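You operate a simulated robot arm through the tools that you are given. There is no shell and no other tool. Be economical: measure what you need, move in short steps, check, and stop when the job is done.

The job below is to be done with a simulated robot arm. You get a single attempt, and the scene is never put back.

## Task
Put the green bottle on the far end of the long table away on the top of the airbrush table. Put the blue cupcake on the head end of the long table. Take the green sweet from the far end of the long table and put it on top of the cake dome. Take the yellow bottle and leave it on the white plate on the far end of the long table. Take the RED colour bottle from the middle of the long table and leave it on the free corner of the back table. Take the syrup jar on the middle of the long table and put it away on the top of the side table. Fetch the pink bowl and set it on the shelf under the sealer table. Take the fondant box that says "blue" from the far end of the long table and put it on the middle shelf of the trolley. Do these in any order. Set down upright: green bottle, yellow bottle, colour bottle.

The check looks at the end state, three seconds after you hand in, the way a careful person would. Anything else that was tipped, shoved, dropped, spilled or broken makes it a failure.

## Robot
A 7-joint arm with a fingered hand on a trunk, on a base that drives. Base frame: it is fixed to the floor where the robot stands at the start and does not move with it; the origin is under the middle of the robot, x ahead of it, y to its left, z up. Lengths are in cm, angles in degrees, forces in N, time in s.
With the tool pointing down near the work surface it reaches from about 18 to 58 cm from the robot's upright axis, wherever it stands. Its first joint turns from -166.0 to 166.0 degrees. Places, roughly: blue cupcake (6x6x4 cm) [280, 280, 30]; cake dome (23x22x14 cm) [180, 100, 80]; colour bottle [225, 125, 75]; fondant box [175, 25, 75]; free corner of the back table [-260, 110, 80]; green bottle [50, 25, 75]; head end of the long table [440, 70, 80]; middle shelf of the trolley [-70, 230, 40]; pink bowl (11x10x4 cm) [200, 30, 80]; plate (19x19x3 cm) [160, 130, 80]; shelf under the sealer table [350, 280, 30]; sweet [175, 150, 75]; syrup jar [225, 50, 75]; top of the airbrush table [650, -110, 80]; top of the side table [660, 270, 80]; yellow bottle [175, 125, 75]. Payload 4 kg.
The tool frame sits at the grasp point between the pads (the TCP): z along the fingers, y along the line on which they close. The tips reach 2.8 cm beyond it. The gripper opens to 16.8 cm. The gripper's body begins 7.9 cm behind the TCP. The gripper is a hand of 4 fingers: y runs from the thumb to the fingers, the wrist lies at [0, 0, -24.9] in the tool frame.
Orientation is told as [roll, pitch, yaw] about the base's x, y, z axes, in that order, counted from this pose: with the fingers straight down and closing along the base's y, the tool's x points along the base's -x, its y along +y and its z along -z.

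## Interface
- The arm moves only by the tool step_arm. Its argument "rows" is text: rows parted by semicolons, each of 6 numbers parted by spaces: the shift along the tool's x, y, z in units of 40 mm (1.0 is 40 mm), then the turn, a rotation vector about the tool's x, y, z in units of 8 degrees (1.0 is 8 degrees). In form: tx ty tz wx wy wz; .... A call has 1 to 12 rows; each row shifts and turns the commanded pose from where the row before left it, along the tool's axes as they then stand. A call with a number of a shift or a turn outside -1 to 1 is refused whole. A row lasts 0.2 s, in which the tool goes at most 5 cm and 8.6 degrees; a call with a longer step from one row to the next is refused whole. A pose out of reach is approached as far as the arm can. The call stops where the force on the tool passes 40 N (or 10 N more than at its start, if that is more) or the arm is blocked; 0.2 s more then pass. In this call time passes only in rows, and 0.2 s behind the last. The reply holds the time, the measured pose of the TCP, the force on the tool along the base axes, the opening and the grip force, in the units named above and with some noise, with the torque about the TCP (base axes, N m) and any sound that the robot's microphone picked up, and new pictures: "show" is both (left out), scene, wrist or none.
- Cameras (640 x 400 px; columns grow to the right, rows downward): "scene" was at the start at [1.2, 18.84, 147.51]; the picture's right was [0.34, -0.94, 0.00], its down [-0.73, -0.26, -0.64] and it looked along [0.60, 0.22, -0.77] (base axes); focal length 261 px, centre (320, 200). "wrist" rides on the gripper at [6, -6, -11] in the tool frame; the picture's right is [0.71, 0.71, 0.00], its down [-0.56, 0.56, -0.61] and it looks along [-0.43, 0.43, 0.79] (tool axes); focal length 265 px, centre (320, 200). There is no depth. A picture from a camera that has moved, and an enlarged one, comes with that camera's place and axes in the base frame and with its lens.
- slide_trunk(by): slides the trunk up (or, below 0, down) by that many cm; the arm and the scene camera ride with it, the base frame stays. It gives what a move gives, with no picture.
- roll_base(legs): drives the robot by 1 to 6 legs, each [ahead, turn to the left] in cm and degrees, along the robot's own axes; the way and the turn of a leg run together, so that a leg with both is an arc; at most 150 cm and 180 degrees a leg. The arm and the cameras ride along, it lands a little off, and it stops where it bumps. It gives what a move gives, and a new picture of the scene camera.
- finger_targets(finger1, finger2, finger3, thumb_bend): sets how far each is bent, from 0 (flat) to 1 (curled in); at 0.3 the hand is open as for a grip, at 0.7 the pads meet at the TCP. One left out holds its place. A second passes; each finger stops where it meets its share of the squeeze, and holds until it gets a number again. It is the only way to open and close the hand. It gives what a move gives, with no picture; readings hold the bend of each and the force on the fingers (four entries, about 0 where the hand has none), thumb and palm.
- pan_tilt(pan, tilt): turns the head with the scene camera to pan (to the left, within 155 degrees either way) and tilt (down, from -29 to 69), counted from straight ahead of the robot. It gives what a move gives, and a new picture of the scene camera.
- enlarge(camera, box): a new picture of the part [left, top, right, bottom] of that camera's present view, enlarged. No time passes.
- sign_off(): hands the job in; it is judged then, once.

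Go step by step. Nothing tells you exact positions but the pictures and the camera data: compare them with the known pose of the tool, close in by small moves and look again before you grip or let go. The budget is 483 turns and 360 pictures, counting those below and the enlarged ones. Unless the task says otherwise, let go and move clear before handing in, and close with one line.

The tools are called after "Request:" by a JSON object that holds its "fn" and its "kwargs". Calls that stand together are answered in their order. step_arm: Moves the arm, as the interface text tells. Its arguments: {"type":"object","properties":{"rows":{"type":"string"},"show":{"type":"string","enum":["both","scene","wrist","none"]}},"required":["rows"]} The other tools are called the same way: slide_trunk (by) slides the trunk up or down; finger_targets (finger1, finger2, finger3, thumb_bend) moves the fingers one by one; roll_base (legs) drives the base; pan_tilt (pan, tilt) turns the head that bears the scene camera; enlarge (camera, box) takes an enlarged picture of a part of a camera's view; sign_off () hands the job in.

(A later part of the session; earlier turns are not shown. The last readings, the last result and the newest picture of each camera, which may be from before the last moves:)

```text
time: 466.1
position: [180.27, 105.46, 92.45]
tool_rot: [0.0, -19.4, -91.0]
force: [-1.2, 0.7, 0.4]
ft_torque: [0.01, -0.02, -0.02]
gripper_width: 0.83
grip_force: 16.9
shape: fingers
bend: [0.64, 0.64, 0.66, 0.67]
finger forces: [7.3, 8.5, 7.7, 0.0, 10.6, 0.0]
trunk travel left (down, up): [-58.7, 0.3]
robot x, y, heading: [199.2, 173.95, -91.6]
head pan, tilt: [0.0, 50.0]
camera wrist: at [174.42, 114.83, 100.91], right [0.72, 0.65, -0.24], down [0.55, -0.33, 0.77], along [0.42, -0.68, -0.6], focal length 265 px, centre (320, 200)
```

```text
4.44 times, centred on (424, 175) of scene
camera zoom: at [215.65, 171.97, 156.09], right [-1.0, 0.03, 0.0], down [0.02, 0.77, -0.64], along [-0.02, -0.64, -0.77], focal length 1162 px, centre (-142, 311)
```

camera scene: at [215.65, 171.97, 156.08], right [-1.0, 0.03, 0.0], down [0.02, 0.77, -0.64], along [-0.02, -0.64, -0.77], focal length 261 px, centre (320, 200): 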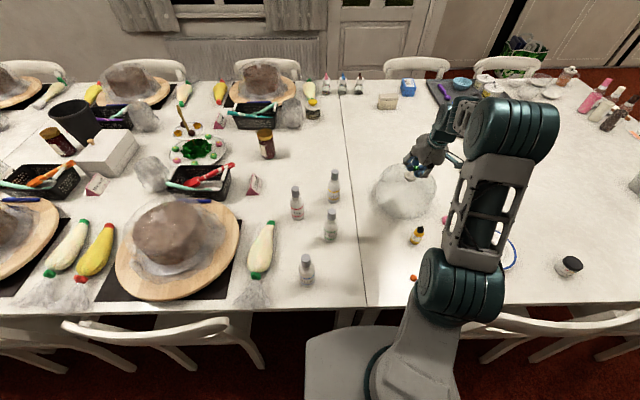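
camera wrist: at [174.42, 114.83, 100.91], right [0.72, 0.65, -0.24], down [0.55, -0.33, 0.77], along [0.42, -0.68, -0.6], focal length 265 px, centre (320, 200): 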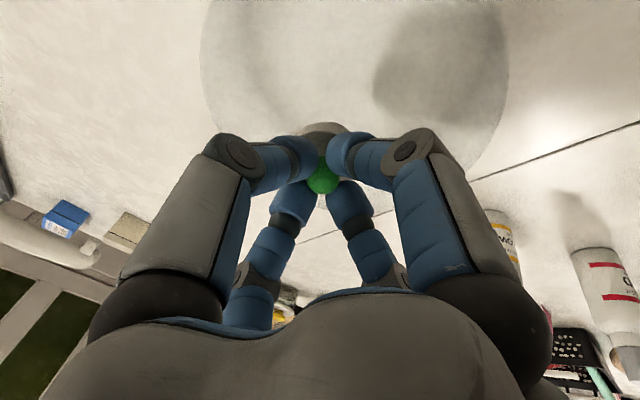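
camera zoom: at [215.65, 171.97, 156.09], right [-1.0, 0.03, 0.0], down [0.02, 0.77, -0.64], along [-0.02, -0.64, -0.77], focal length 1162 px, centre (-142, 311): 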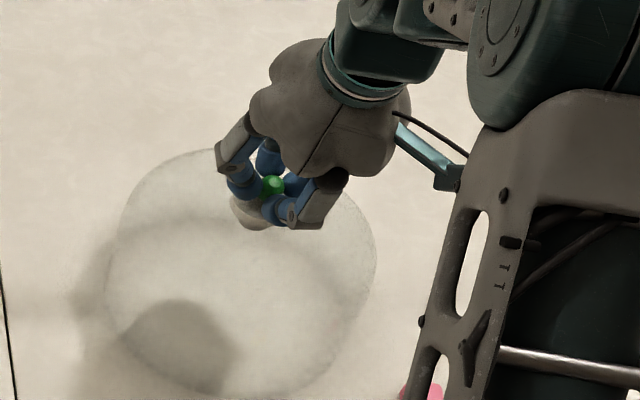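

Request:
{"fn": "step_arm", "kwargs": {"rows": "-0.1 0.2 0.03 0 0 0;0.04 0 0.11 0 0 0;0.04 0 0.11 0 0 0", "show": "none"}}

Request:
{"fn": "step_arm", "kwargs": {"rows": "0.04 0 0.11 0 0 0", "show": "wrist"}}

Request:
{"fn": "enlarge", "kwargs": {"camera": "scene", "box": [380, 140, 460, 196]}}

```text
time: 466.9
position: [181.04, 104.96, 91.8]
tool_rot: [-0.1, -19.9, -91.1]
force: [-0.1, 2.9, 18.9]
ft_torque: [0.23, -0.02, 0.0]
gripper_width: 0.71
grip_force: 32.3
shape: fingers
bend: [0.72, 0.64, 0.66, 0.67]
finger forces: [35.8, 9.0, 8.4, 0.0, 11.6, 0.1]
trunk travel left (down, up): [-58.7, 0.3]
robot x, y, heading: [199.32, 174.22, -91.7]
head pan, tilt: [0.0, 50.0]
```

```text
time: 467.3
position: [180.98, 104.96, 91.55]
tool_rot: [-0.1, -19.9, -91.1]
force: [1.0, 10.1, 34.0]
ft_torque: [0.36, 0.12, -0.07]
gripper_width: 0.56
grip_force: 41.0
shape: fingers
bend: [0.74, 0.64, 0.65, 0.67]
finger forces: [45.4, 8.5, 9.2, 0.0, 18.8, 0.0]
trunk travel left (down, up): [-58.7, 0.3]
robot x, y, heading: [199.84, 174.06, -91.3]
head pan, tilt: [0.0, 50.0]
camera wrist: at [175.17, 114.58, 99.95], right [0.72, 0.65, -0.24], down [0.55, -0.33, 0.77], along [0.42, -0.69, -0.59], focal length 265 px, centre (320, 200)
```

wrist: 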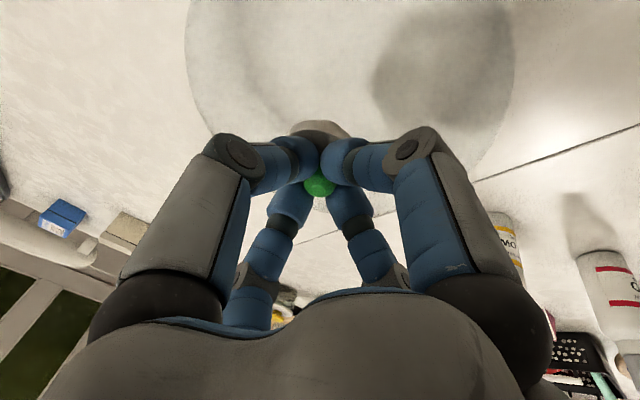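

```text
7.14 times, centred on (420, 168) of scene
camera zoom: at [215.77, 172.49, 156.12], right [-1.0, 0.03, 0.0], down [0.02, 0.76, -0.65], along [-0.02, -0.65, -0.76], focal length 1867 px, centre (-394, 429)
```

zoom: 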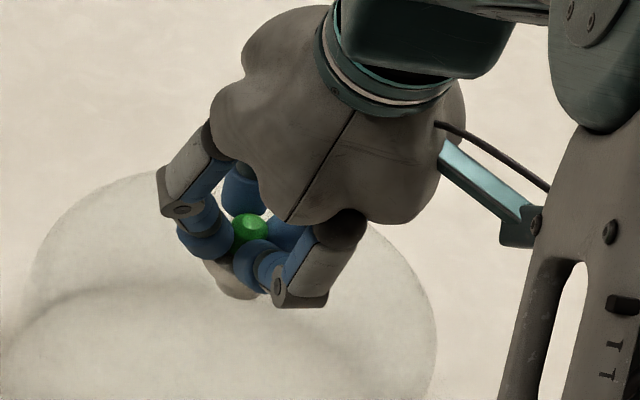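

The near finger rests on the knob. I raise a touch and free the front and rear fingers, leaving a side pinch.

Request:
{"fn": "step_arm", "kwargs": {"rows": "-0.06 0 -0.16 0 0 0", "show": "none"}}

Request:
{"fn": "finger_targets", "kwargs": {"finger1": 0.52, "finger3": 0.56}}

Request:
{"fn": "enlarge", "kwargs": {"camera": "wrist", "box": [200, 80, 440, 230]}}

Request:
{"fn": "enlarge", "kwargs": {"camera": "scene", "box": [380, 140, 460, 196]}}

```text
time: 467.7
position: [181.0, 104.88, 91.65]
tool_rot: [0.1, -19.4, -91.1]
force: [-2.3, 1.0, 9.1]
ft_torque: [0.09, 0.03, 0.02]
gripper_width: 0.61
grip_force: 24.4
shape: fingers
bend: [0.73, 0.64, 0.65, 0.67]
finger forces: [22.1, 7.9, 8.0, 0.1, 11.1, 0.0]
trunk travel left (down, up): [-58.7, 0.3]
robot x, y, heading: [199.34, 174.03, -91.5]
head pan, tilt: [0.0, 50.0]
```

```text
time: 468.7
position: [181.06, 104.88, 91.69]
tool_rot: [0.0, -19.5, -90.9]
force: [0.8, -1.9, 6.0]
ft_torque: [-0.03, -0.04, -0.02]
gripper_width: 0.88
grip_force: 11.5
shape: fingers
bend: [0.76, 0.63, 0.56, 0.68]
finger forces: [6.7, 8.3, 0.1, 0.0, 8.1, 0.0]
trunk travel left (down, up): [-58.7, 0.3]
robot x, y, heading: [199.77, 173.92, -91.2]
head pan, tilt: [0.0, 50.0]
```

```text
2.67 times, centred on (320, 155) of wrist
camera zoom: at [175.27, 114.3, 100.27], right [0.72, 0.65, -0.24], down [0.55, -0.33, 0.77], along [0.42, -0.68, -0.6], focal length 708 px, centre (320, 320)
```

zoom: 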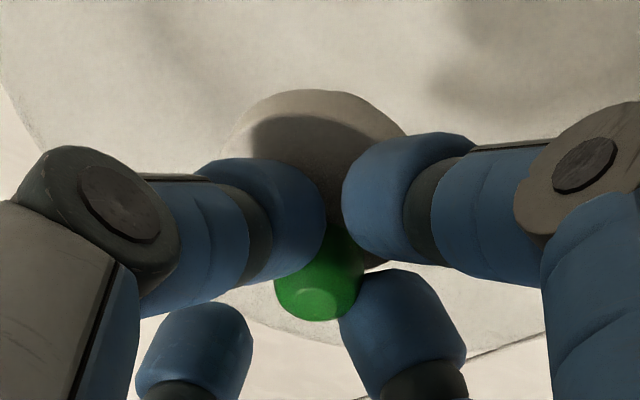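

```text
7.14 times, centred on (420, 168) of scene
camera zoom: at [215.68, 172.02, 156.08], right [-1.0, 0.02, 0.0], down [0.02, 0.77, -0.64], along [-0.02, -0.64, -0.77], focal length 1867 px, centre (-394, 429)
```

zoom: 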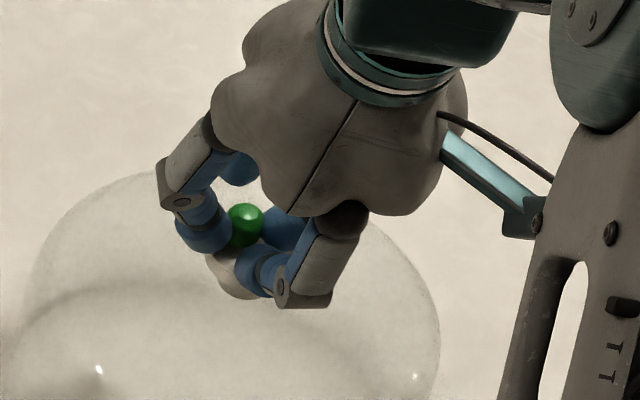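

Request:
{"fn": "step_arm", "kwargs": {"rows": "-0.1 0 -0.28 0 0 0;0.3 -0.1 -0.11 0 0 0", "show": "none"}}

Request:
{"fn": "finger_targets", "kwargs": {"finger1": 0.5}}

Request:
{"fn": "enlarge", "kwargs": {"camera": "wrist", "box": [200, 80, 440, 230]}}

Request:
{"fn": "enlarge", "kwargs": {"camera": "scene", "box": [380, 140, 460, 196]}}

```text
time: 469.3
position: [180.44, 106.22, 93.02]
tool_rot: [0.0, -19.3, -91.1]
force: [-1.1, 0.4, 0.3]
ft_torque: [0.0, -0.01, -0.04]
gripper_width: 3.36
grip_force: 8.2
shape: fingers
bend: [0.52, 0.63, 0.56, 0.68]
finger forces: [0.0, 8.2, 0.1, 0.0, 8.2, 0.1]
trunk travel left (down, up): [-58.7, 0.3]
robot x, y, heading: [199.36, 174.06, -91.5]
head pan, tilt: [0.0, 50.0]
```

```text
time: 470.3
position: [180.56, 106.11, 93.07]
tool_rot: [0.0, -19.5, -91.0]
force: [-0.2, -1.0, -0.3]
ft_torque: [-0.03, -0.02, 0.01]
gripper_width: 3.75
grip_force: 8.0
shape: fingers
bend: [0.5, 0.63, 0.56, 0.68]
finger forces: [0.0, 8.2, 0.0, 0.0, 8.3, 0.0]
trunk travel left (down, up): [-58.7, 0.3]
robot x, y, heading: [199.42, 174.07, -91.4]
head pan, tilt: [0.0, 50.0]
```

```text
2.67 times, centred on (320, 155) of wrist
camera zoom: at [174.7, 115.62, 101.53], right [0.72, 0.65, -0.24], down [0.55, -0.33, 0.77], along [0.42, -0.68, -0.6], focal length 708 px, centre (320, 320)
```

zoom: 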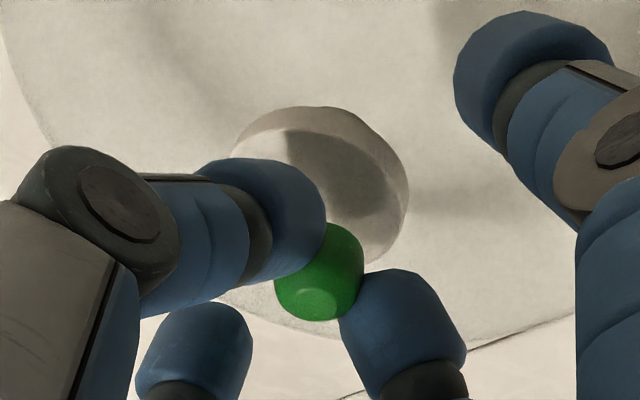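

```text
7.14 times, centred on (420, 168) of scene
camera zoom: at [215.65, 171.97, 156.08], right [-1.0, 0.03, 0.0], down [0.02, 0.77, -0.64], along [-0.02, -0.64, -0.77], focal length 1867 px, centre (-394, 429)
```

zoom: 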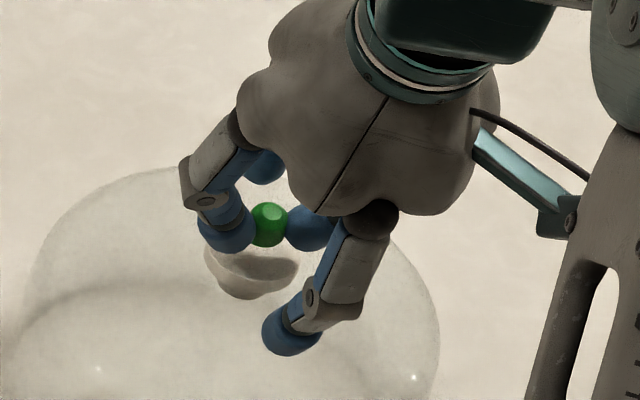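

Now the sweet is pinched right over the knob. I lower it gently.

Request:
{"fn": "step_arm", "kwargs": {"rows": "0.04 0 0.12 0 0 0;0.04 0 0.12 0 0 0", "show": "none"}}

Request:
{"fn": "step_arm", "kwargs": {"rows": "0.025 0 0.07 0 0 0", "show": "none"}}

Request:
{"fn": "step_arm", "kwargs": {"rows": "0.025 0 0.07 0 0 0", "show": "wrist"}}

```text
time: 470.9
position: [180.61, 106.09, 91.96]
tool_rot: [-0.1, -19.6, -91.0]
force: [0.8, 0.7, 0.4]
ft_torque: [0.01, -0.01, 0.04]
gripper_width: 3.77
grip_force: 8.2
shape: fingers
bend: [0.5, 0.63, 0.56, 0.68]
finger forces: [0.1, 8.3, 0.1, 0.0, 8.2, 0.1]
trunk travel left (down, up): [-58.7, 0.3]
robot x, y, heading: [199.28, 174.01, -91.5]
head pan, tilt: [0.0, 50.0]
```

```text
time: 471.3
position: [180.56, 106.09, 91.77]
tool_rot: [-0.1, -19.5, -91.0]
force: [-0.1, 0.0, -0.2]
ft_torque: [0.01, 0.03, -0.05]
gripper_width: 3.76
grip_force: 8.7
shape: fingers
bend: [0.5, 0.63, 0.56, 0.68]
finger forces: [0.0, 8.2, 0.1, 0.0, 8.2, 0.0]
trunk travel left (down, up): [-58.7, 0.3]
robot x, y, heading: [199.56, 174.27, -91.3]
head pan, tilt: [0.0, 50.0]
```

```text
time: 471.7
position: [180.66, 106.16, 91.52]
tool_rot: [0.0, -19.5, -91.0]
force: [0.1, 1.3, 1.1]
ft_torque: [-0.01, 0.0, 0.02]
gripper_width: 3.78
grip_force: 9.1
shape: fingers
bend: [0.5, 0.63, 0.56, 0.68]
finger forces: [0.1, 8.4, 0.0, 0.0, 9.6, 0.0]
trunk travel left (down, up): [-58.7, 0.3]
robot x, y, heading: [199.52, 173.57, -91.4]
head pan, tilt: [0.0, 50.0]
camera wrist: at [174.77, 115.59, 99.93], right [0.72, 0.65, -0.24], down [0.55, -0.33, 0.77], along [0.42, -0.68, -0.6], focal length 265 px, centre (320, 200)
```

wrist: 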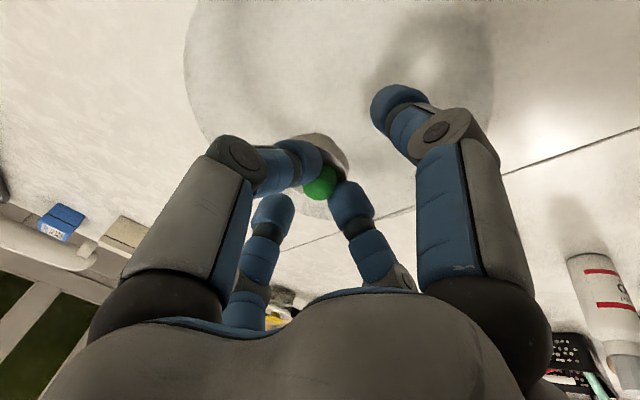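

Request:
{"fn": "step_arm", "kwargs": {"rows": "0.02 0 0.06 0 0 0", "show": "none"}}

Request:
{"fn": "finger_targets", "kwargs": {"finger2": 0.55, "thumb_bend": 0.55}}

Request:
{"fn": "enlarge", "kwargs": {"camera": "wrist", "box": [200, 80, 440, 230]}}

```text
time: 472.1
position: [180.45, 106.04, 91.48]
tool_rot: [-0.2, -19.7, -91.1]
force: [-0.7, 1.0, 12.5]
ft_torque: [-0.08, 0.08, 0.0]
gripper_width: 3.78
grip_force: 15.3
shape: fingers
bend: [0.5, 0.63, 0.56, 0.68]
finger forces: [0.0, 12.9, 0.1, 0.0, 17.8, 0.0]
trunk travel left (down, up): [-58.7, 0.3]
robot x, y, heading: [199.36, 174.23, -91.5]
head pan, tilt: [0.0, 50.0]
```

```text
time: 473.1
position: [180.37, 106.39, 91.11]
tool_rot: [0.1, -19.2, -91.4]
force: [-2.3, 1.1, 8.6]
ft_torque: [0.37, 0.16, 0.06]
gripper_width: 4.62
grip_force: 4.3
shape: fingers
bend: [0.52, 0.55, 0.56, 0.55]
finger forces: [8.4, 0.1, 0.1, 0.1, 0.0, 0.0]
trunk travel left (down, up): [-58.7, 0.3]
robot x, y, heading: [199.4, 174.09, -91.6]
head pan, tilt: [0.0, 50.0]
```

```text
2.67 times, centred on (320, 155) of wrist
camera zoom: at [174.63, 115.82, 99.56], right [0.72, 0.65, -0.23], down [0.55, -0.34, 0.76], along [0.42, -0.68, -0.6], focal length 708 px, centre (320, 320)
```

zoom: 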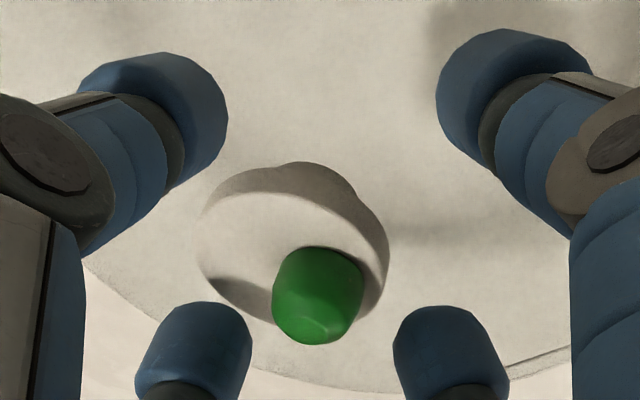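

The sweet stands on the knob. I rise straight up.

Request:
{"fn": "step_arm", "kwargs": {"rows": "-0.05 0 -0.14 0 0 0;-0.1 0 -0.28 0 0 0;-0.2 0 -0.56 0 0 0;-0.27 0 -0.75 0 0 0;-0.27 0 -0.75 0 0 0", "show": "wrist"}}

Request:
{"fn": "enlarge", "kwargs": {"camera": "scene", "box": [360, 130, 488, 220]}}

```text
time: 474.3
position: [180.67, 106.03, 101.67]
tool_rot: [0.0, -19.4, -91.0]
force: [-0.3, -0.5, -0.2]
ft_torque: [0.0, 0.01, 0.01]
gripper_width: 4.97
grip_force: 0.0
shape: fingers
bend: [0.5, 0.55, 0.56, 0.55]
finger forces: [0.0, 0.1, 0.0, 0.1, 0.0, 0.0]
trunk travel left (down, up): [-58.7, 0.3]
robot x, y, heading: [199.51, 174.27, -91.4]
head pan, tilt: [0.0, 50.0]
camera wrist: at [174.8, 115.5, 110.18], right [0.72, 0.65, -0.24], down [0.55, -0.33, 0.77], along [0.42, -0.68, -0.6], focal length 265 px, centre (320, 200)
```

wrist: 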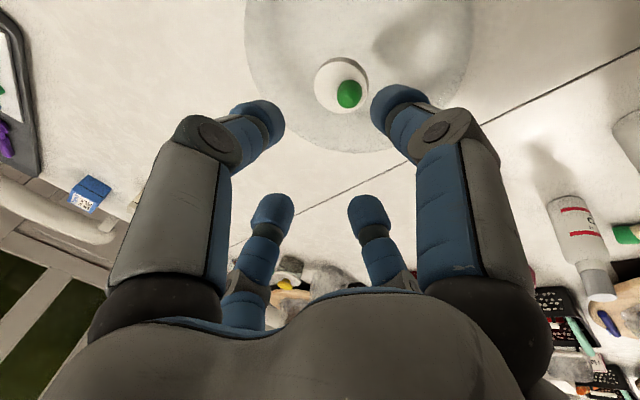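

```text
4.44 times, centred on (424, 175) of scene
camera zoom: at [215.66, 172.0, 156.08], right [-1.0, 0.03, 0.0], down [0.02, 0.77, -0.64], along [-0.02, -0.64, -0.77], focal length 1162 px, centre (-142, 311)
```

zoom: 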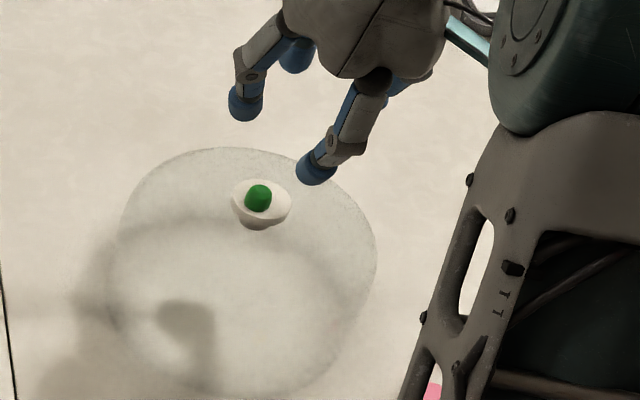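

The sweet sits on the dome's knob. Next, the yellow bottle at about (180, 125.4) to the plate.

Request:
{"fn": "step_arm", "kwargs": {"rows": "0.3 0 -0.3 0 0.8 0;0.6 0 -0.1 0 0.8 0;0.8 0 0 0 0.82 0;0.9 0 0 0 0 0;0.9 0 0 0 0 0;0.9 0 0 0 0 0;0.4 0 0.4 0 0 0;0 0 0.7 0 0 0", "show": "wrist"}}

Request:
{"fn": "finger_targets", "kwargs": {"finger1": 0.48, "finger2": 0.48, "finger3": 0.48, "thumb_bend": 0.48}}

```text
time: 476.1
position: [180.91, 125.56, 97.44]
tool_rot: [0.0, -0.1, -91.0]
force: [0.2, -0.9, 0.0]
ft_torque: [0.02, 0.02, -0.01]
gripper_width: 4.99
grip_force: 0.1
shape: fingers
bend: [0.5, 0.55, 0.56, 0.55]
finger forces: [0.1, 0.0, 0.0, 0.0, 0.0, 0.1]
trunk travel left (down, up): [-58.7, 0.3]
robot x, y, heading: [199.15, 174.68, -91.2]
head pan, tilt: [0.0, 50.0]
camera wrist: at [174.99, 131.71, 108.53], right [0.72, 0.69, 0.0], down [0.55, -0.57, 0.62], along [0.43, -0.44, -0.79], focal length 265 px, centre (320, 200)
```

wrist: 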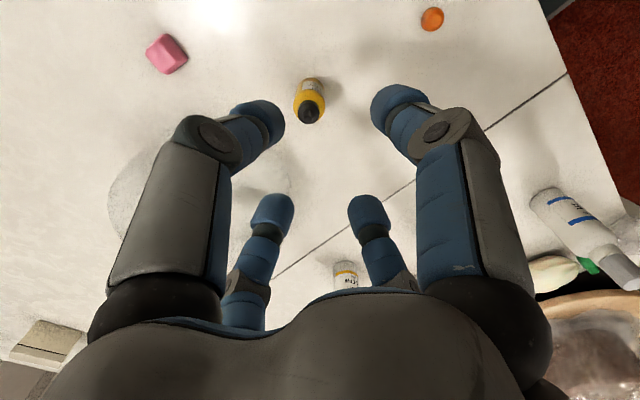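

```text
time: 477.1
position: [180.78, 125.49, 97.47]
tool_rot: [0.0, -0.1, -91.1]
force: [0.7, 0.4, -0.7]
ft_torque: [0.0, -0.01, 0.01]
gripper_width: 6.32
grip_force: 0.1
shape: fingers
bend: [0.48, 0.48, 0.48, 0.48]
finger forces: [0.1, 0.0, 0.0, 0.0, 0.0, 0.1]
trunk travel left (down, up): [-58.7, 0.3]
robot x, y, heading: [199.63, 174.25, -91.2]
head pan, tilt: [0.0, 50.0]
```

Request:
{"fn": "step_arm", "kwargs": {"rows": "-0.12 -0.15 0 0 0 0;0 0 0.9 0 0 0;0 0 0.9 0 0 0;0 0 0.9 0 0 0;0 0 0.9 0 0 0;0 0 0.7 0 0 0", "show": "wrist"}}

```text
time: 478.5
position: [180.49, 124.79, 80.24]
tool_rot: [0.0, -0.2, -91.0]
force: [-0.6, -0.8, -0.1]
ft_torque: [0.0, 0.0, -0.02]
gripper_width: 6.32
grip_force: 0.1
shape: fingers
bend: [0.48, 0.48, 0.48, 0.48]
finger forces: [0.0, 0.0, 0.0, 0.1, 0.0, 0.0]
trunk travel left (down, up): [-58.7, 0.3]
robot x, y, heading: [199.5, 173.92, -91.4]
head pan, tilt: [0.0, 50.0]
camera wrist: at [174.62, 131.07, 91.33], right [0.72, 0.69, 0.0], down [0.55, -0.57, 0.62], along [0.43, -0.44, -0.79], focal length 265 px, centre (320, 200)
```

wrist: 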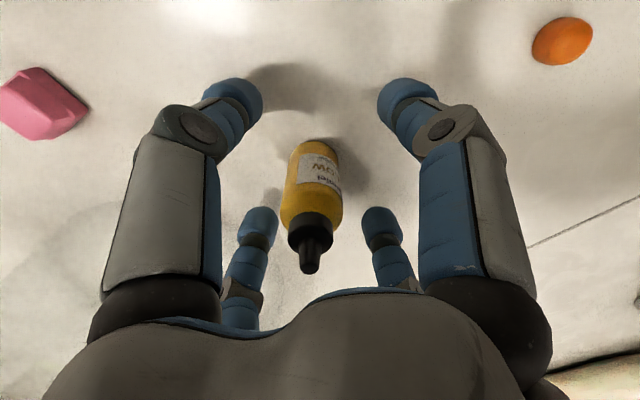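

Centred around the bottle; I close and lift.

Request:
{"fn": "finger_targets", "kwargs": {"finger1": 0.7, "finger2": 0.7, "finger3": 0.7, "thumb_bend": 0.7}}

Request:
{"fn": "step_arm", "kwargs": {"rows": "0 0 -0.7 0 0 0;0 0 -0.8 0 0 0;0 0 -0.8 0 0 0;0 0 -0.8 0 0 0"}}

```text
time: 479.5
position: [180.55, 124.78, 80.22]
tool_rot: [0.1, -0.2, -91.1]
force: [0.2, -0.3, -0.7]
ft_torque: [-0.02, -0.01, 0.02]
gripper_width: 1.67
grip_force: 15.1
shape: fingers
bend: [0.63, 0.62, 0.63, 0.64]
finger forces: [6.2, 7.5, 6.3, 0.1, 10.7, 0.1]
trunk travel left (down, up): [-58.7, 0.3]
robot x, y, heading: [199.65, 174.22, -91.4]
head pan, tilt: [0.0, 50.0]
```

```text
time: 480.5
position: [180.42, 125.01, 92.79]
tool_rot: [0.0, -0.1, -91.0]
force: [-2.1, -0.4, -0.4]
ft_torque: [-0.02, 0.01, 0.02]
gripper_width: 1.68
grip_force: 15.2
shape: fingers
bend: [0.63, 0.62, 0.63, 0.64]
finger forces: [6.2, 7.7, 6.3, 0.0, 10.6, 0.1]
trunk travel left (down, up): [-58.7, 0.3]
robot x, y, heading: [199.6, 174.16, -91.4]
head pan, tilt: [0.0, 50.0]
camera scene: at [215.66, 172.01, 156.08], right [-1.0, 0.03, 0.0], down [0.02, 0.77, -0.64], along [-0.02, -0.64, -0.77], focal length 261 px, centre (320, 200)
camera wrist: at [174.52, 131.3, 103.71], right [0.72, 0.69, 0.0], down [0.55, -0.57, 0.62], along [0.43, -0.44, -0.79], focal length 265 px, centre (320, 200)
```

scene: 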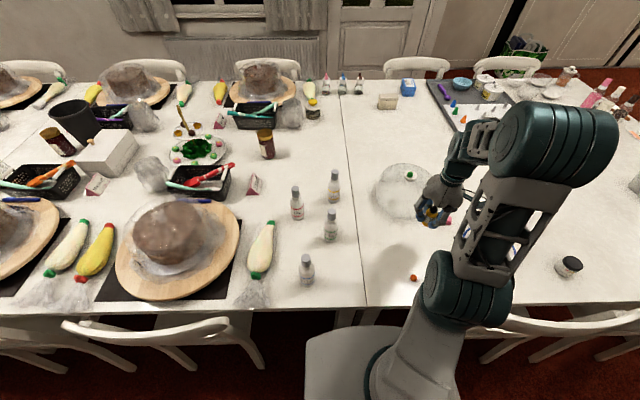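
wrist: 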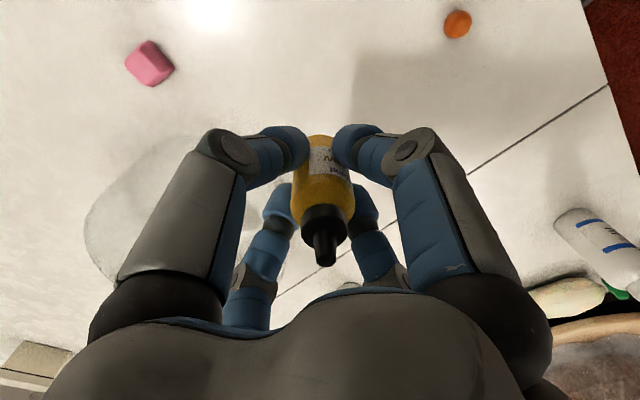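

Request:
{"fn": "step_arm", "kwargs": {"rows": "0.12 -0.83 0 0 0 0;0.12 -0.83 0 0 0 0;0.12 -0.83 0 0 0 0;0.12 -0.83 0 0 0 0;0.12 -0.83 0 0 0 0;0.12 -0.83 0 0 0 0;0.12 -0.83 0 0 0 0"}}

```text
time: 482.1
position: [157.07, 128.73, 92.68]
tool_rot: [0.1, -0.1, -91.0]
force: [0.1, 0.0, -0.5]
ft_torque: [0.03, 0.0, 0.02]
gripper_width: 1.66
grip_force: 15.2
shape: fingers
bend: [0.63, 0.62, 0.63, 0.64]
finger forces: [6.0, 7.9, 6.3, 0.0, 10.5, 0.1]
trunk travel left (down, up): [-58.7, 0.3]
robot x, y, heading: [199.18, 174.47, -91.6]
head pan, tilt: [0.0, 50.0]
camera scene: at [215.58, 171.98, 156.09], right [-1.0, 0.03, 0.0], down [0.02, 0.77, -0.64], along [-0.02, -0.64, -0.77], focal length 261 px, centre (320, 200)
camera wrist: at [151.04, 134.98, 103.78], right [0.72, 0.69, 0.0], down [0.55, -0.57, 0.62], along [0.43, -0.44, -0.79], focal length 265 px, centre (320, 200)
```

scene: 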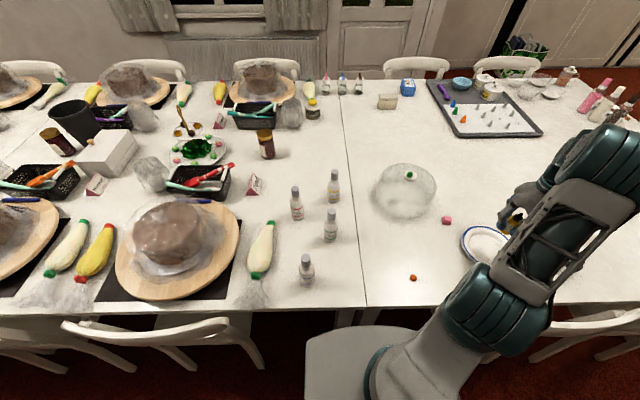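
wrist: 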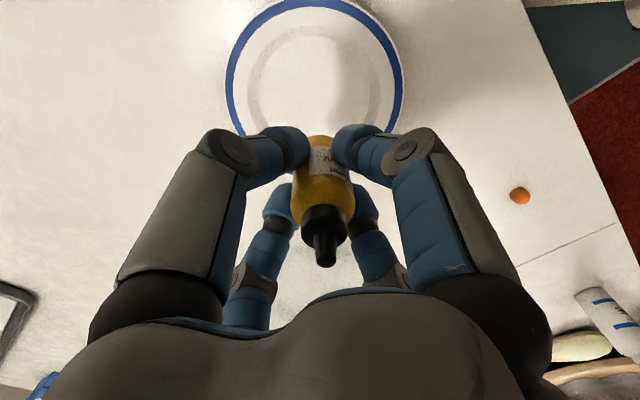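

Request:
{"fn": "step_arm", "kwargs": {"rows": "0.25 -0.35 0.4 0 0 0;0 0 0.8 0 0 0;0 0 0.8 0 0 0;0 0 0.3 0 0 0", "show": "none"}}

Request:
{"fn": "step_arm", "kwargs": {"rows": "0 0 0.1 0 0 0;0 0 0.1 0 0 0", "show": "none"}}

Request:
{"fn": "step_arm", "kwargs": {"rows": "0 0 0.1 0 0 0", "show": "wrist"}}

```text
time: 483.1
position: [155.85, 129.81, 83.42]
tool_rot: [0.0, -0.1, -91.0]
force: [-1.0, -0.3, -0.1]
ft_torque: [0.02, -0.01, 0.01]
gripper_width: 1.67
grip_force: 15.1
shape: fingers
bend: [0.63, 0.62, 0.63, 0.64]
finger forces: [6.1, 7.9, 6.4, 0.1, 10.4, 0.1]
trunk travel left (down, up): [-58.7, 0.3]
robot x, y, heading: [199.52, 174.04, -91.3]
head pan, tilt: [0.0, 50.0]
```

```text
time: 483.7
position: [155.85, 130.0, 82.63]
tool_rot: [0.0, -0.1, -91.0]
force: [-0.6, -0.1, -0.7]
ft_torque: [0.0, 0.0, 0.01]
gripper_width: 1.67
grip_force: 15.3
shape: fingers
bend: [0.63, 0.62, 0.63, 0.64]
finger forces: [6.2, 8.1, 6.4, 0.1, 10.4, 0.0]
trunk travel left (down, up): [-58.7, 0.3]
robot x, y, heading: [199.29, 174.22, -91.2]
head pan, tilt: [0.0, 50.0]
```

```text
time: 484.1
position: [156.02, 129.9, 82.14]
tool_rot: [0.0, -0.1, -91.0]
force: [-0.8, 0.4, -1.2]
ft_torque: [0.0, 0.01, -0.02]
gripper_width: 1.67
grip_force: 15.5
shape: fingers
bend: [0.63, 0.62, 0.63, 0.64]
finger forces: [6.1, 7.9, 6.5, 0.0, 10.3, 0.0]
trunk travel left (down, up): [-58.7, 0.3]
robot x, y, heading: [199.15, 173.95, -91.4]
head pan, tilt: [0.0, 50.0]
camera wrist: at [150.01, 136.06, 93.28], right [0.72, 0.69, 0.0], down [0.55, -0.57, 0.62], along [0.43, -0.44, -0.79], focal length 265 px, centre (320, 200)
```

wrist: 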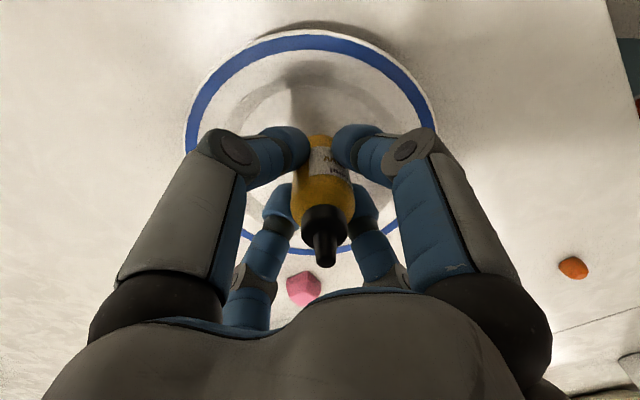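

Centred over the plate. I keep lowering in small steps.

Request:
{"fn": "step_arm", "kwargs": {"rows": "0 0 0.08 0 0 0", "show": "none"}}

Request:
{"fn": "step_arm", "kwargs": {"rows": "0 0 0.08 0 0 0", "show": "none"}}

Request:
{"fn": "step_arm", "kwargs": {"rows": "0 0 0.08 0 0 0", "show": "none"}}

```text
time: 484.5
position: [156.07, 129.88, 81.89]
tool_rot: [0.0, -0.1, -90.9]
force: [-0.2, 0.7, 0.8]
ft_torque: [-0.03, 0.01, 0.01]
gripper_width: 1.65
grip_force: 15.9
shape: fingers
bend: [0.63, 0.62, 0.63, 0.64]
finger forces: [6.2, 7.9, 6.5, 0.1, 10.4, 0.1]
trunk travel left (down, up): [-58.7, 0.3]
robot x, y, heading: [199.37, 174.27, -91.3]
head pan, tilt: [0.0, 50.0]
```

```text
time: 484.9
position: [155.83, 129.77, 81.64]
tool_rot: [0.0, -0.1, -91.0]
force: [-0.3, -0.6, 0.1]
ft_torque: [-0.02, 0.0, 0.0]
gripper_width: 1.65
grip_force: 15.6
shape: fingers
bend: [0.63, 0.62, 0.63, 0.64]
finger forces: [6.2, 7.9, 6.5, 0.1, 10.3, 0.0]
trunk travel left (down, up): [-58.7, 0.3]
robot x, y, heading: [199.13, 174.05, -91.4]
head pan, tilt: [0.0, 50.0]
```

```text
time: 485.3
position: [155.89, 129.77, 81.31]
tool_rot: [0.0, -0.1, -91.0]
force: [-0.2, -0.2, -0.7]
ft_torque: [-0.02, -0.01, -0.01]
gripper_width: 1.67
grip_force: 15.3
shape: fingers
bend: [0.63, 0.62, 0.63, 0.64]
finger forces: [6.1, 8.0, 6.4, 0.0, 10.5, 0.1]
trunk travel left (down, up): [-58.7, 0.3]
robot x, y, heading: [199.31, 173.96, -91.6]
head pan, tilt: [0.0, 50.0]
```

Request:
{"fn": "step_arm", "kwargs": {"rows": "0 0 0.08 0 0 0", "show": "none"}}

Request:
{"fn": "step_arm", "kwargs": {"rows": "0 0 0.08 0 0 0", "show": "none"}}

```text
time: 485.7
position: [155.9, 129.76, 80.91]
tool_rot: [0.0, 0.0, -91.0]
force: [0.9, -0.2, -0.4]
ft_torque: [0.01, 0.0, 0.0]
gripper_width: 1.66
grip_force: 15.0
shape: fingers
bend: [0.63, 0.62, 0.63, 0.64]
finger forces: [6.0, 7.9, 6.4, 0.0, 10.4, 0.0]
trunk travel left (down, up): [-58.7, 0.3]
robot x, y, heading: [199.59, 174.21, -91.6]
head pan, tilt: [0.0, 50.0]
```

```text
time: 486.1
position: [155.77, 129.92, 80.91]
tool_rot: [-0.2, -0.2, -91.2]
force: [-0.3, -0.8, 13.8]
ft_torque: [0.06, -0.07, 0.01]
gripper_width: 1.65
grip_force: 18.1
shape: fingers
bend: [0.63, 0.62, 0.63, 0.64]
finger forces: [7.8, 9.5, 7.3, 0.1, 11.5, 0.0]
trunk travel left (down, up): [-58.7, 0.3]
robot x, y, heading: [199.54, 174.31, -91.5]
head pan, tilt: [0.0, 50.0]
```

Request:
{"fn": "finger_targets", "kwargs": {"finger1": 0.52, "finger2": 0.52, "finger3": 0.52, "thumb_bend": 0.52}}

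Request:
{"fn": "step_arm", "kwargs": {"rows": "0 0 -0.3 0 0 0;0 0 -0.7 0 0 0;0 0 -0.9 0 0 0;0 0 -0.9 0 0 0;0 0 -0.9 0 0 0;0 0 -0.6 0 0 0"}}

```text
time: 487.1
position: [155.77, 129.96, 80.67]
tool_rot: [0.0, -0.1, -91.0]
force: [-0.6, -0.7, 1.5]
ft_torque: [0.04, 0.0, 0.0]
gripper_width: 4.96
grip_force: 0.8
shape: fingers
bend: [0.53, 0.52, 0.52, 0.52]
finger forces: [1.1, 0.0, 0.0, 0.0, 0.0, 0.1]
trunk travel left (down, up): [-58.7, 0.3]
robot x, y, heading: [199.51, 174.21, -91.3]
head pan, tilt: [0.0, 50.0]
```

```text
time: 488.5
position: [155.94, 130.14, 97.72]
tool_rot: [0.1, 0.0, -91.0]
force: [-0.7, -0.3, -0.5]
ft_torque: [0.0, 0.03, 0.03]
gripper_width: 5.05
grip_force: 0.1
shape: fingers
bend: [0.52, 0.52, 0.52, 0.52]
finger forces: [0.0, 0.0, 0.0, 0.1, 0.1, 0.0]
trunk travel left (down, up): [-58.7, 0.3]
robot x, y, heading: [199.61, 174.05, -91.5]
head pan, tilt: [0.0, 50.0]
camera scene: at [215.66, 171.99, 156.08], right [-1.0, 0.03, 0.0], down [0.02, 0.77, -0.64], along [-0.02, -0.64, -0.77], focal length 261 px, centre (320, 200)
camera wrist: at [150.06, 136.23, 108.85], right [0.72, 0.69, 0.0], down [0.55, -0.57, 0.62], along [0.43, -0.44, -0.79], focal length 265 px, centre (320, 200)
```

scene: 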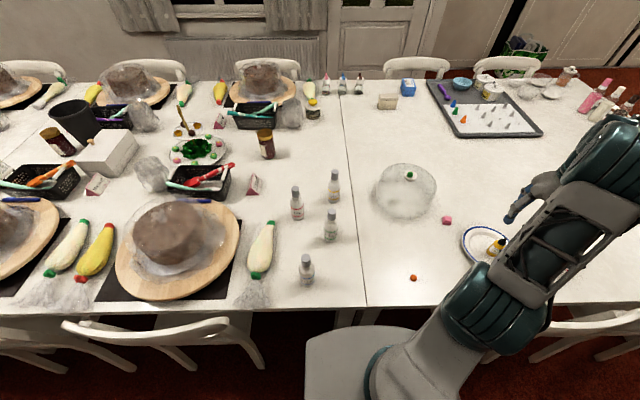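
wrist: 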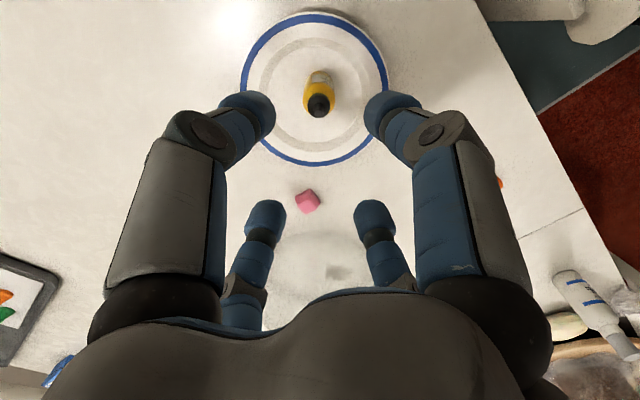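

Yellow bottle stands on the plate. Now the RED colour bottle: I go up and over.

Request:
{"fn": "step_arm", "kwargs": {"rows": "0 0 -0.9 0 0 0;0 0 -0.9 0 0 0;0 0 -0.8 0 0 0;-0.2 0.93 0 0 0 0;-0.2 0.93 0 0 0 0;-0.2 0.93 0 0 0 0;-0.2 0.93 0 0 0 0;-0.2 0.93 0 0 0 0;-0.2 0.93 0 0 0 0;-0.2 0.93 0 0 0 0;-0.2 0.93 0 0 0 0;-0.2 0.93 0 0 0 0", "show": "none"}}

Request:
{"fn": "step_arm", "kwargs": {"rows": "-0.2 0.93 0 0 0 0;-0.2 0.93 0 0 0 0;-0.2 0.93 0 0 0 0;-0.2 0.93 0 0 0 0;-0.2 0.93 0 0 0 0;-0.2 0.93 0 0 0 0;-0.2 0.93 0 0 0 0;-0.2 0.93 0 0 0 0;-0.1 0.2 0 0 0 0"}}

```text
time: 491.1
position: [189.46, 122.19, 108.42]
tool_rot: [0.0, -0.1, -91.0]
force: [-0.6, -0.1, 0.1]
ft_torque: [0.0, 0.0, 0.03]
gripper_width: 5.06
grip_force: 0.1
shape: fingers
bend: [0.52, 0.52, 0.52, 0.52]
finger forces: [0.0, 0.0, 0.1, 0.0, 0.1, 0.1]
trunk travel left (down, up): [-58.7, 0.3]
robot x, y, heading: [199.68, 174.19, -91.2]
head pan, tilt: [0.0, 50.0]
```

```text
time: 493.1
position: [219.7, 114.82, 108.23]
tool_rot: [0.0, -0.2, -91.2]
force: [0.0, 0.3, -0.1]
ft_torque: [0.0, 0.02, -0.01]
gripper_width: 5.09
grip_force: 0.1
shape: fingers
bend: [0.52, 0.52, 0.52, 0.52]
finger forces: [0.0, 0.1, 0.0, 0.0, 0.0, 0.1]
trunk travel left (down, up): [-58.7, 0.3]
robot x, y, heading: [199.38, 174.65, -91.4]
head pan, tilt: [0.0, 50.0]
camera scene: at [215.68, 171.97, 156.08], right [-1.0, 0.03, 0.0], down [0.02, 0.77, -0.64], along [-0.02, -0.64, -0.77], focal length 261 px, centre (320, 200)
camera wrist: at [213.8, 120.95, 119.37], right [0.72, 0.69, 0.0], down [0.55, -0.57, 0.62], along [0.43, -0.44, -0.79], focal length 265 px, centre (320, 200)
```

scene: 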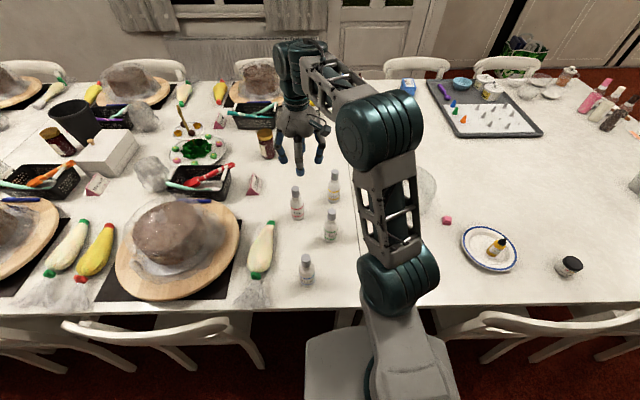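
wrist: 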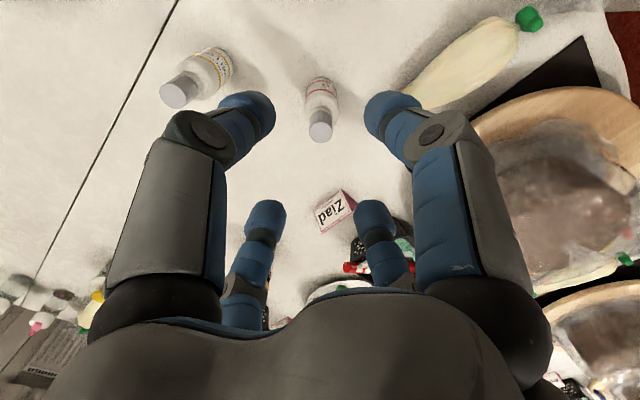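

Request:
{"fn": "enlarge", "kwargs": {"camera": "wrist", "box": [280, 60, 376, 150]}}

Request:
{"fn": "finger_targets", "kwargs": {"finger1": 0.46, "finger2": 0.46, "finger3": 0.46, "thumb_bend": 0.46}}

Request:
{"fn": "step_arm", "kwargs": {"rows": "-0.42 0.53 0 0 0 0;0 0 0.5 0 0 0", "show": "none"}}

```text
4.44 times, centred on (328, 105) of wrist
camera zoom: at [213.8, 120.95, 119.37], right [0.72, 0.69, 0.0], down [0.55, -0.57, 0.62], along [0.43, -0.44, -0.79], focal length 1180 px, centre (284, 622)
```

zoom: 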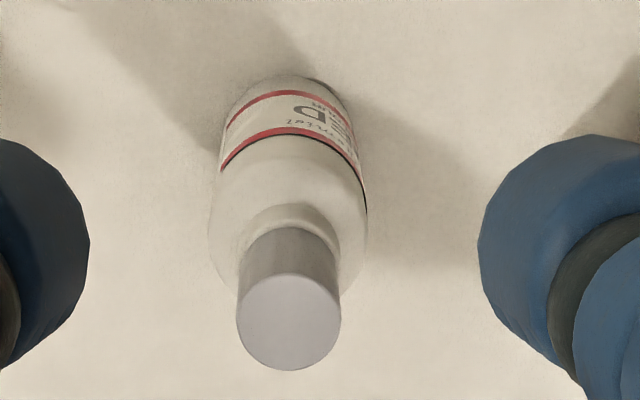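

```text
time: 494.1
position: [219.72, 114.8, 108.14]
tool_rot: [0.0, -0.1, -91.1]
force: [-0.7, -0.4, -0.3]
ft_torque: [0.03, 0.06, 0.0]
gripper_width: 6.92
grip_force: 0.0
shape: fingers
bend: [0.46, 0.46, 0.46, 0.46]
finger forces: [0.1, 0.0, 0.1, 0.0, 0.1, 0.1]
trunk travel left (down, up): [-58.7, 0.3]
robot x, y, heading: [199.27, 174.48, -91.7]
head pan, tilt: [0.0, 50.0]
```

```text
time: 494.7
position: [221.49, 113.01, 106.26]
tool_rot: [0.1, -0.1, -91.0]
force: [-1.0, 0.7, 0.3]
ft_torque: [0.02, 0.02, 0.06]
gripper_width: 6.89
grip_force: 0.1
shape: fingers
bend: [0.46, 0.46, 0.46, 0.46]
finger forces: [0.0, 0.1, 0.0, 0.1, 0.0, 0.0]
trunk travel left (down, up): [-58.7, 0.3]
robot x, y, heading: [199.19, 173.99, -91.7]
head pan, tilt: [0.0, 50.0]
```

RED confirmed. I lower around it; the cap must stay clear of the palm.

Request:
{"fn": "step_arm", "kwargs": {"rows": "0 0 0.8 0 0 0;0 0 0.8 0 0 0;0 0 0.8 0 0 0;0 0 0.8 0 0 0", "show": "wrist"}}

```text
time: 495.7
position: [221.87, 113.24, 93.5]
tool_rot: [0.0, -0.1, -91.0]
force: [0.4, 0.6, -0.4]
ft_torque: [-0.02, 0.02, -0.01]
gripper_width: 6.9
grip_force: 0.1
shape: fingers
bend: [0.46, 0.46, 0.46, 0.46]
finger forces: [0.0, 0.0, 0.0, 0.0, 0.0, 0.0]
trunk travel left (down, up): [-58.7, 0.3]
robot x, y, heading: [199.58, 173.93, -91.3]
head pan, tilt: [0.0, 50.0]
camera wrist: at [215.94, 119.41, 104.6], right [0.72, 0.69, 0.0], down [0.55, -0.57, 0.62], along [0.43, -0.44, -0.79], focal length 265 px, centre (320, 200)
```

wrist: 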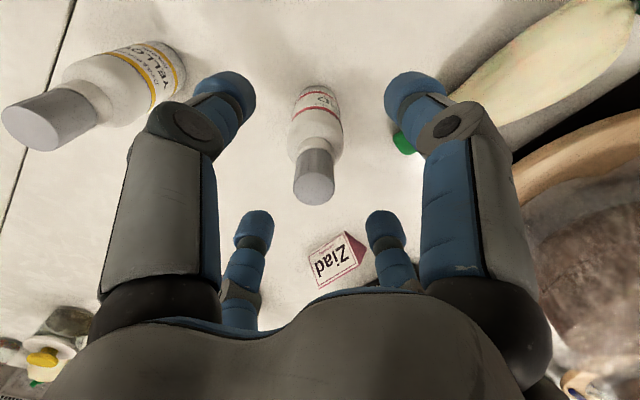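

Request:
{"fn": "step_arm", "kwargs": {"rows": "-0.04 -0.04 0.7 0 0 0;0 0 0.7 0 0 0;0 0 0.4 0 0 0", "show": "wrist"}}

```text
time: 496.5
position: [221.58, 113.02, 86.2]
tool_rot: [0.1, -0.2, -91.0]
force: [0.9, 0.4, 0.4]
ft_torque: [0.01, -0.02, 0.01]
gripper_width: 6.91
grip_force: 0.0
shape: fingers
bend: [0.46, 0.46, 0.46, 0.46]
finger forces: [0.0, 0.0, 0.0, 0.0, 0.0, 0.0]
trunk travel left (down, up): [-58.7, 0.3]
robot x, y, heading: [199.77, 174.4, -91.4]
head pan, tilt: [0.0, 50.0]
camera wrist: at [215.67, 119.22, 97.32], right [0.72, 0.69, 0.0], down [0.55, -0.57, 0.62], along [0.43, -0.44, -0.79], focal length 265 px, centre (320, 200)
```

wrist: 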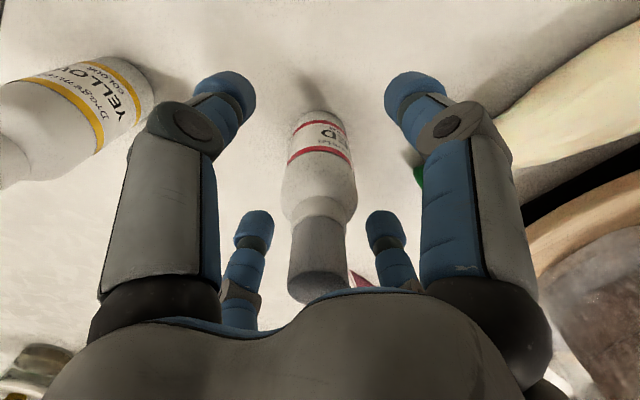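

Request:
{"fn": "finger_targets", "kwargs": {"finger1": 0.7, "finger2": 0.7, "finger3": 0.7, "thumb_bend": 0.7}}

Request:
{"fn": "step_arm", "kwargs": {"rows": "0 0 -0.3 0 0 0;0 0 -0.5 0 0 0", "show": "wrist"}}

```text
time: 497.5
position: [221.65, 113.01, 86.21]
tool_rot: [0.1, -0.1, -90.9]
force: [0.7, 0.3, -0.9]
ft_torque: [-0.01, -0.02, 0.02]
gripper_width: 1.87
grip_force: 16.0
shape: fingers
bend: [0.62, 0.57, 0.57, 0.63]
finger forces: [5.8, 7.5, 7.1, 0.0, 11.5, 0.0]
trunk travel left (down, up): [-58.7, 0.3]
robot x, y, heading: [199.13, 174.18, -91.1]
head pan, tilt: [0.0, 50.0]
```

```text
time: 498.1
position: [221.64, 112.95, 89.49]
tool_rot: [0.0, -0.1, -91.0]
force: [-0.7, -0.1, -1.4]
ft_torque: [-0.01, 0.03, 0.0]
gripper_width: 1.86
grip_force: 15.4
shape: fingers
bend: [0.62, 0.57, 0.57, 0.63]
finger forces: [5.8, 7.6, 7.1, 0.0, 11.5, 0.0]
trunk travel left (down, up): [-58.7, 0.3]
robot x, y, heading: [199.05, 174.51, -91.4]
head pan, tilt: [0.0, 50.0]
camera wrist: at [215.67, 119.13, 100.58], right [0.72, 0.69, 0.0], down [0.55, -0.57, 0.62], along [0.43, -0.44, -0.79], focal length 265 px, centre (320, 200)
```

wrist: 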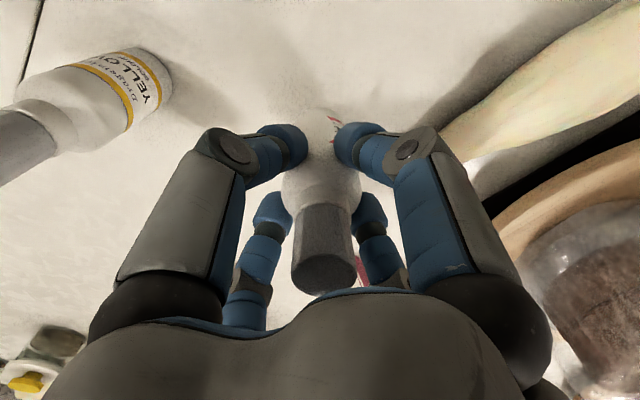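

Held. I lift high and retract, then drive out toward the back table.

Request:
{"fn": "step_arm", "kwargs": {"rows": "0 0 -0.8 0 0 0;0 0 -0.9 0 0 0;0 0 -0.9 0 0 0;0 0 -0.9 0 0 0;0 0 -0.9 0 0 0;0.7 -0.2 -0.3 0 0 0;0.85 -0.2 0 0 0 0;0.85 -0.2 0 0 0 0;0.85 -0.2 0 0 0 0;0.85 -0.2 0 0 0 0;0.85 -0.2 0 0 0 0;0.85 -0.2 0 0 0 0", "show": "none"}}

Request:
{"fn": "roll_base", "kwargs": {"legs": [[-32, 0], [0, -88.5]]}}

Request:
{"fn": "pan_tilt", "kwargs": {"pan": 0, "tilt": 30}}

```text
time: 500.7
position: [216.39, 136.32, 108.08]
tool_rot: [0.0, -0.1, -91.1]
force: [0.4, -0.3, -1.1]
ft_torque: [0.04, 0.0, 0.01]
gripper_width: 1.82
grip_force: 16.2
shape: fingers
bend: [0.63, 0.57, 0.57, 0.64]
finger forces: [5.9, 7.8, 7.1, 0.0, 11.0, 0.0]
trunk travel left (down, up): [-58.7, 0.3]
robot x, y, heading: [199.47, 174.26, -91.4]
head pan, tilt: [0.0, 50.0]
```

```text
time: 506.6
position: [163.06, 187.7, 108.06]
tool_rot: [-0.1, -0.1, -178.6]
force: [0.3, 0.1, -1.2]
ft_torque: [-0.02, 0.01, -0.03]
gripper_width: 1.82
grip_force: 15.5
shape: fingers
bend: [0.63, 0.57, 0.57, 0.64]
finger forces: [5.8, 7.7, 7.0, 0.0, 10.8, 0.0]
trunk travel left (down, up): [-58.7, 0.3]
robot x, y, heading: [200.45, 206.22, -178.9]
head pan, tilt: [0.0, 50.0]
camera scene: at [198.78, 189.86, 156.08], right [-0.02, 1.0, 0.0], down [0.77, 0.01, -0.64], along [-0.64, -0.01, -0.77], focal length 261 px, centre (320, 200)
```

scene: 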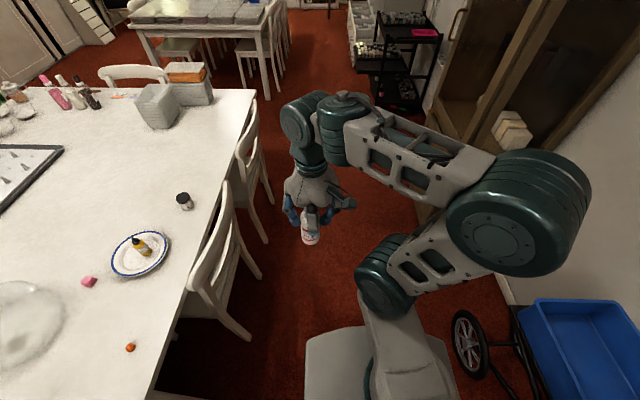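

```text
time: 507.4
position: [163.04, 187.65, 108.03]
tool_rot: [0.0, -0.2, -178.6]
force: [-0.1, 0.7, -0.7]
ft_torque: [0.01, -0.02, 0.03]
gripper_width: 1.82
grip_force: 15.5
shape: fingers
bend: [0.63, 0.57, 0.57, 0.64]
finger forces: [5.9, 7.8, 7.1, 0.0, 10.8, 0.0]
trunk travel left (down, up): [-58.7, 0.3]
robot x, y, heading: [200.12, 206.77, -178.8]
head pan, tilt: [0.0, 30.0]
camera scene: at [197.45, 189.82, 159.03], right [-0.02, 1.0, 0.0], down [0.5, 0.01, -0.87], along [-0.87, -0.02, -0.5], focal length 261 px, centre (320, 200)
```

scene: 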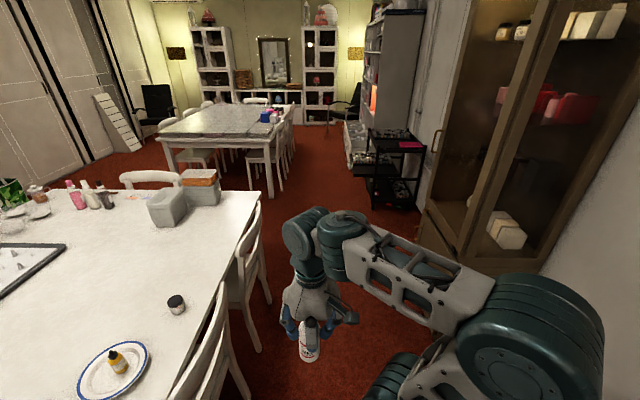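

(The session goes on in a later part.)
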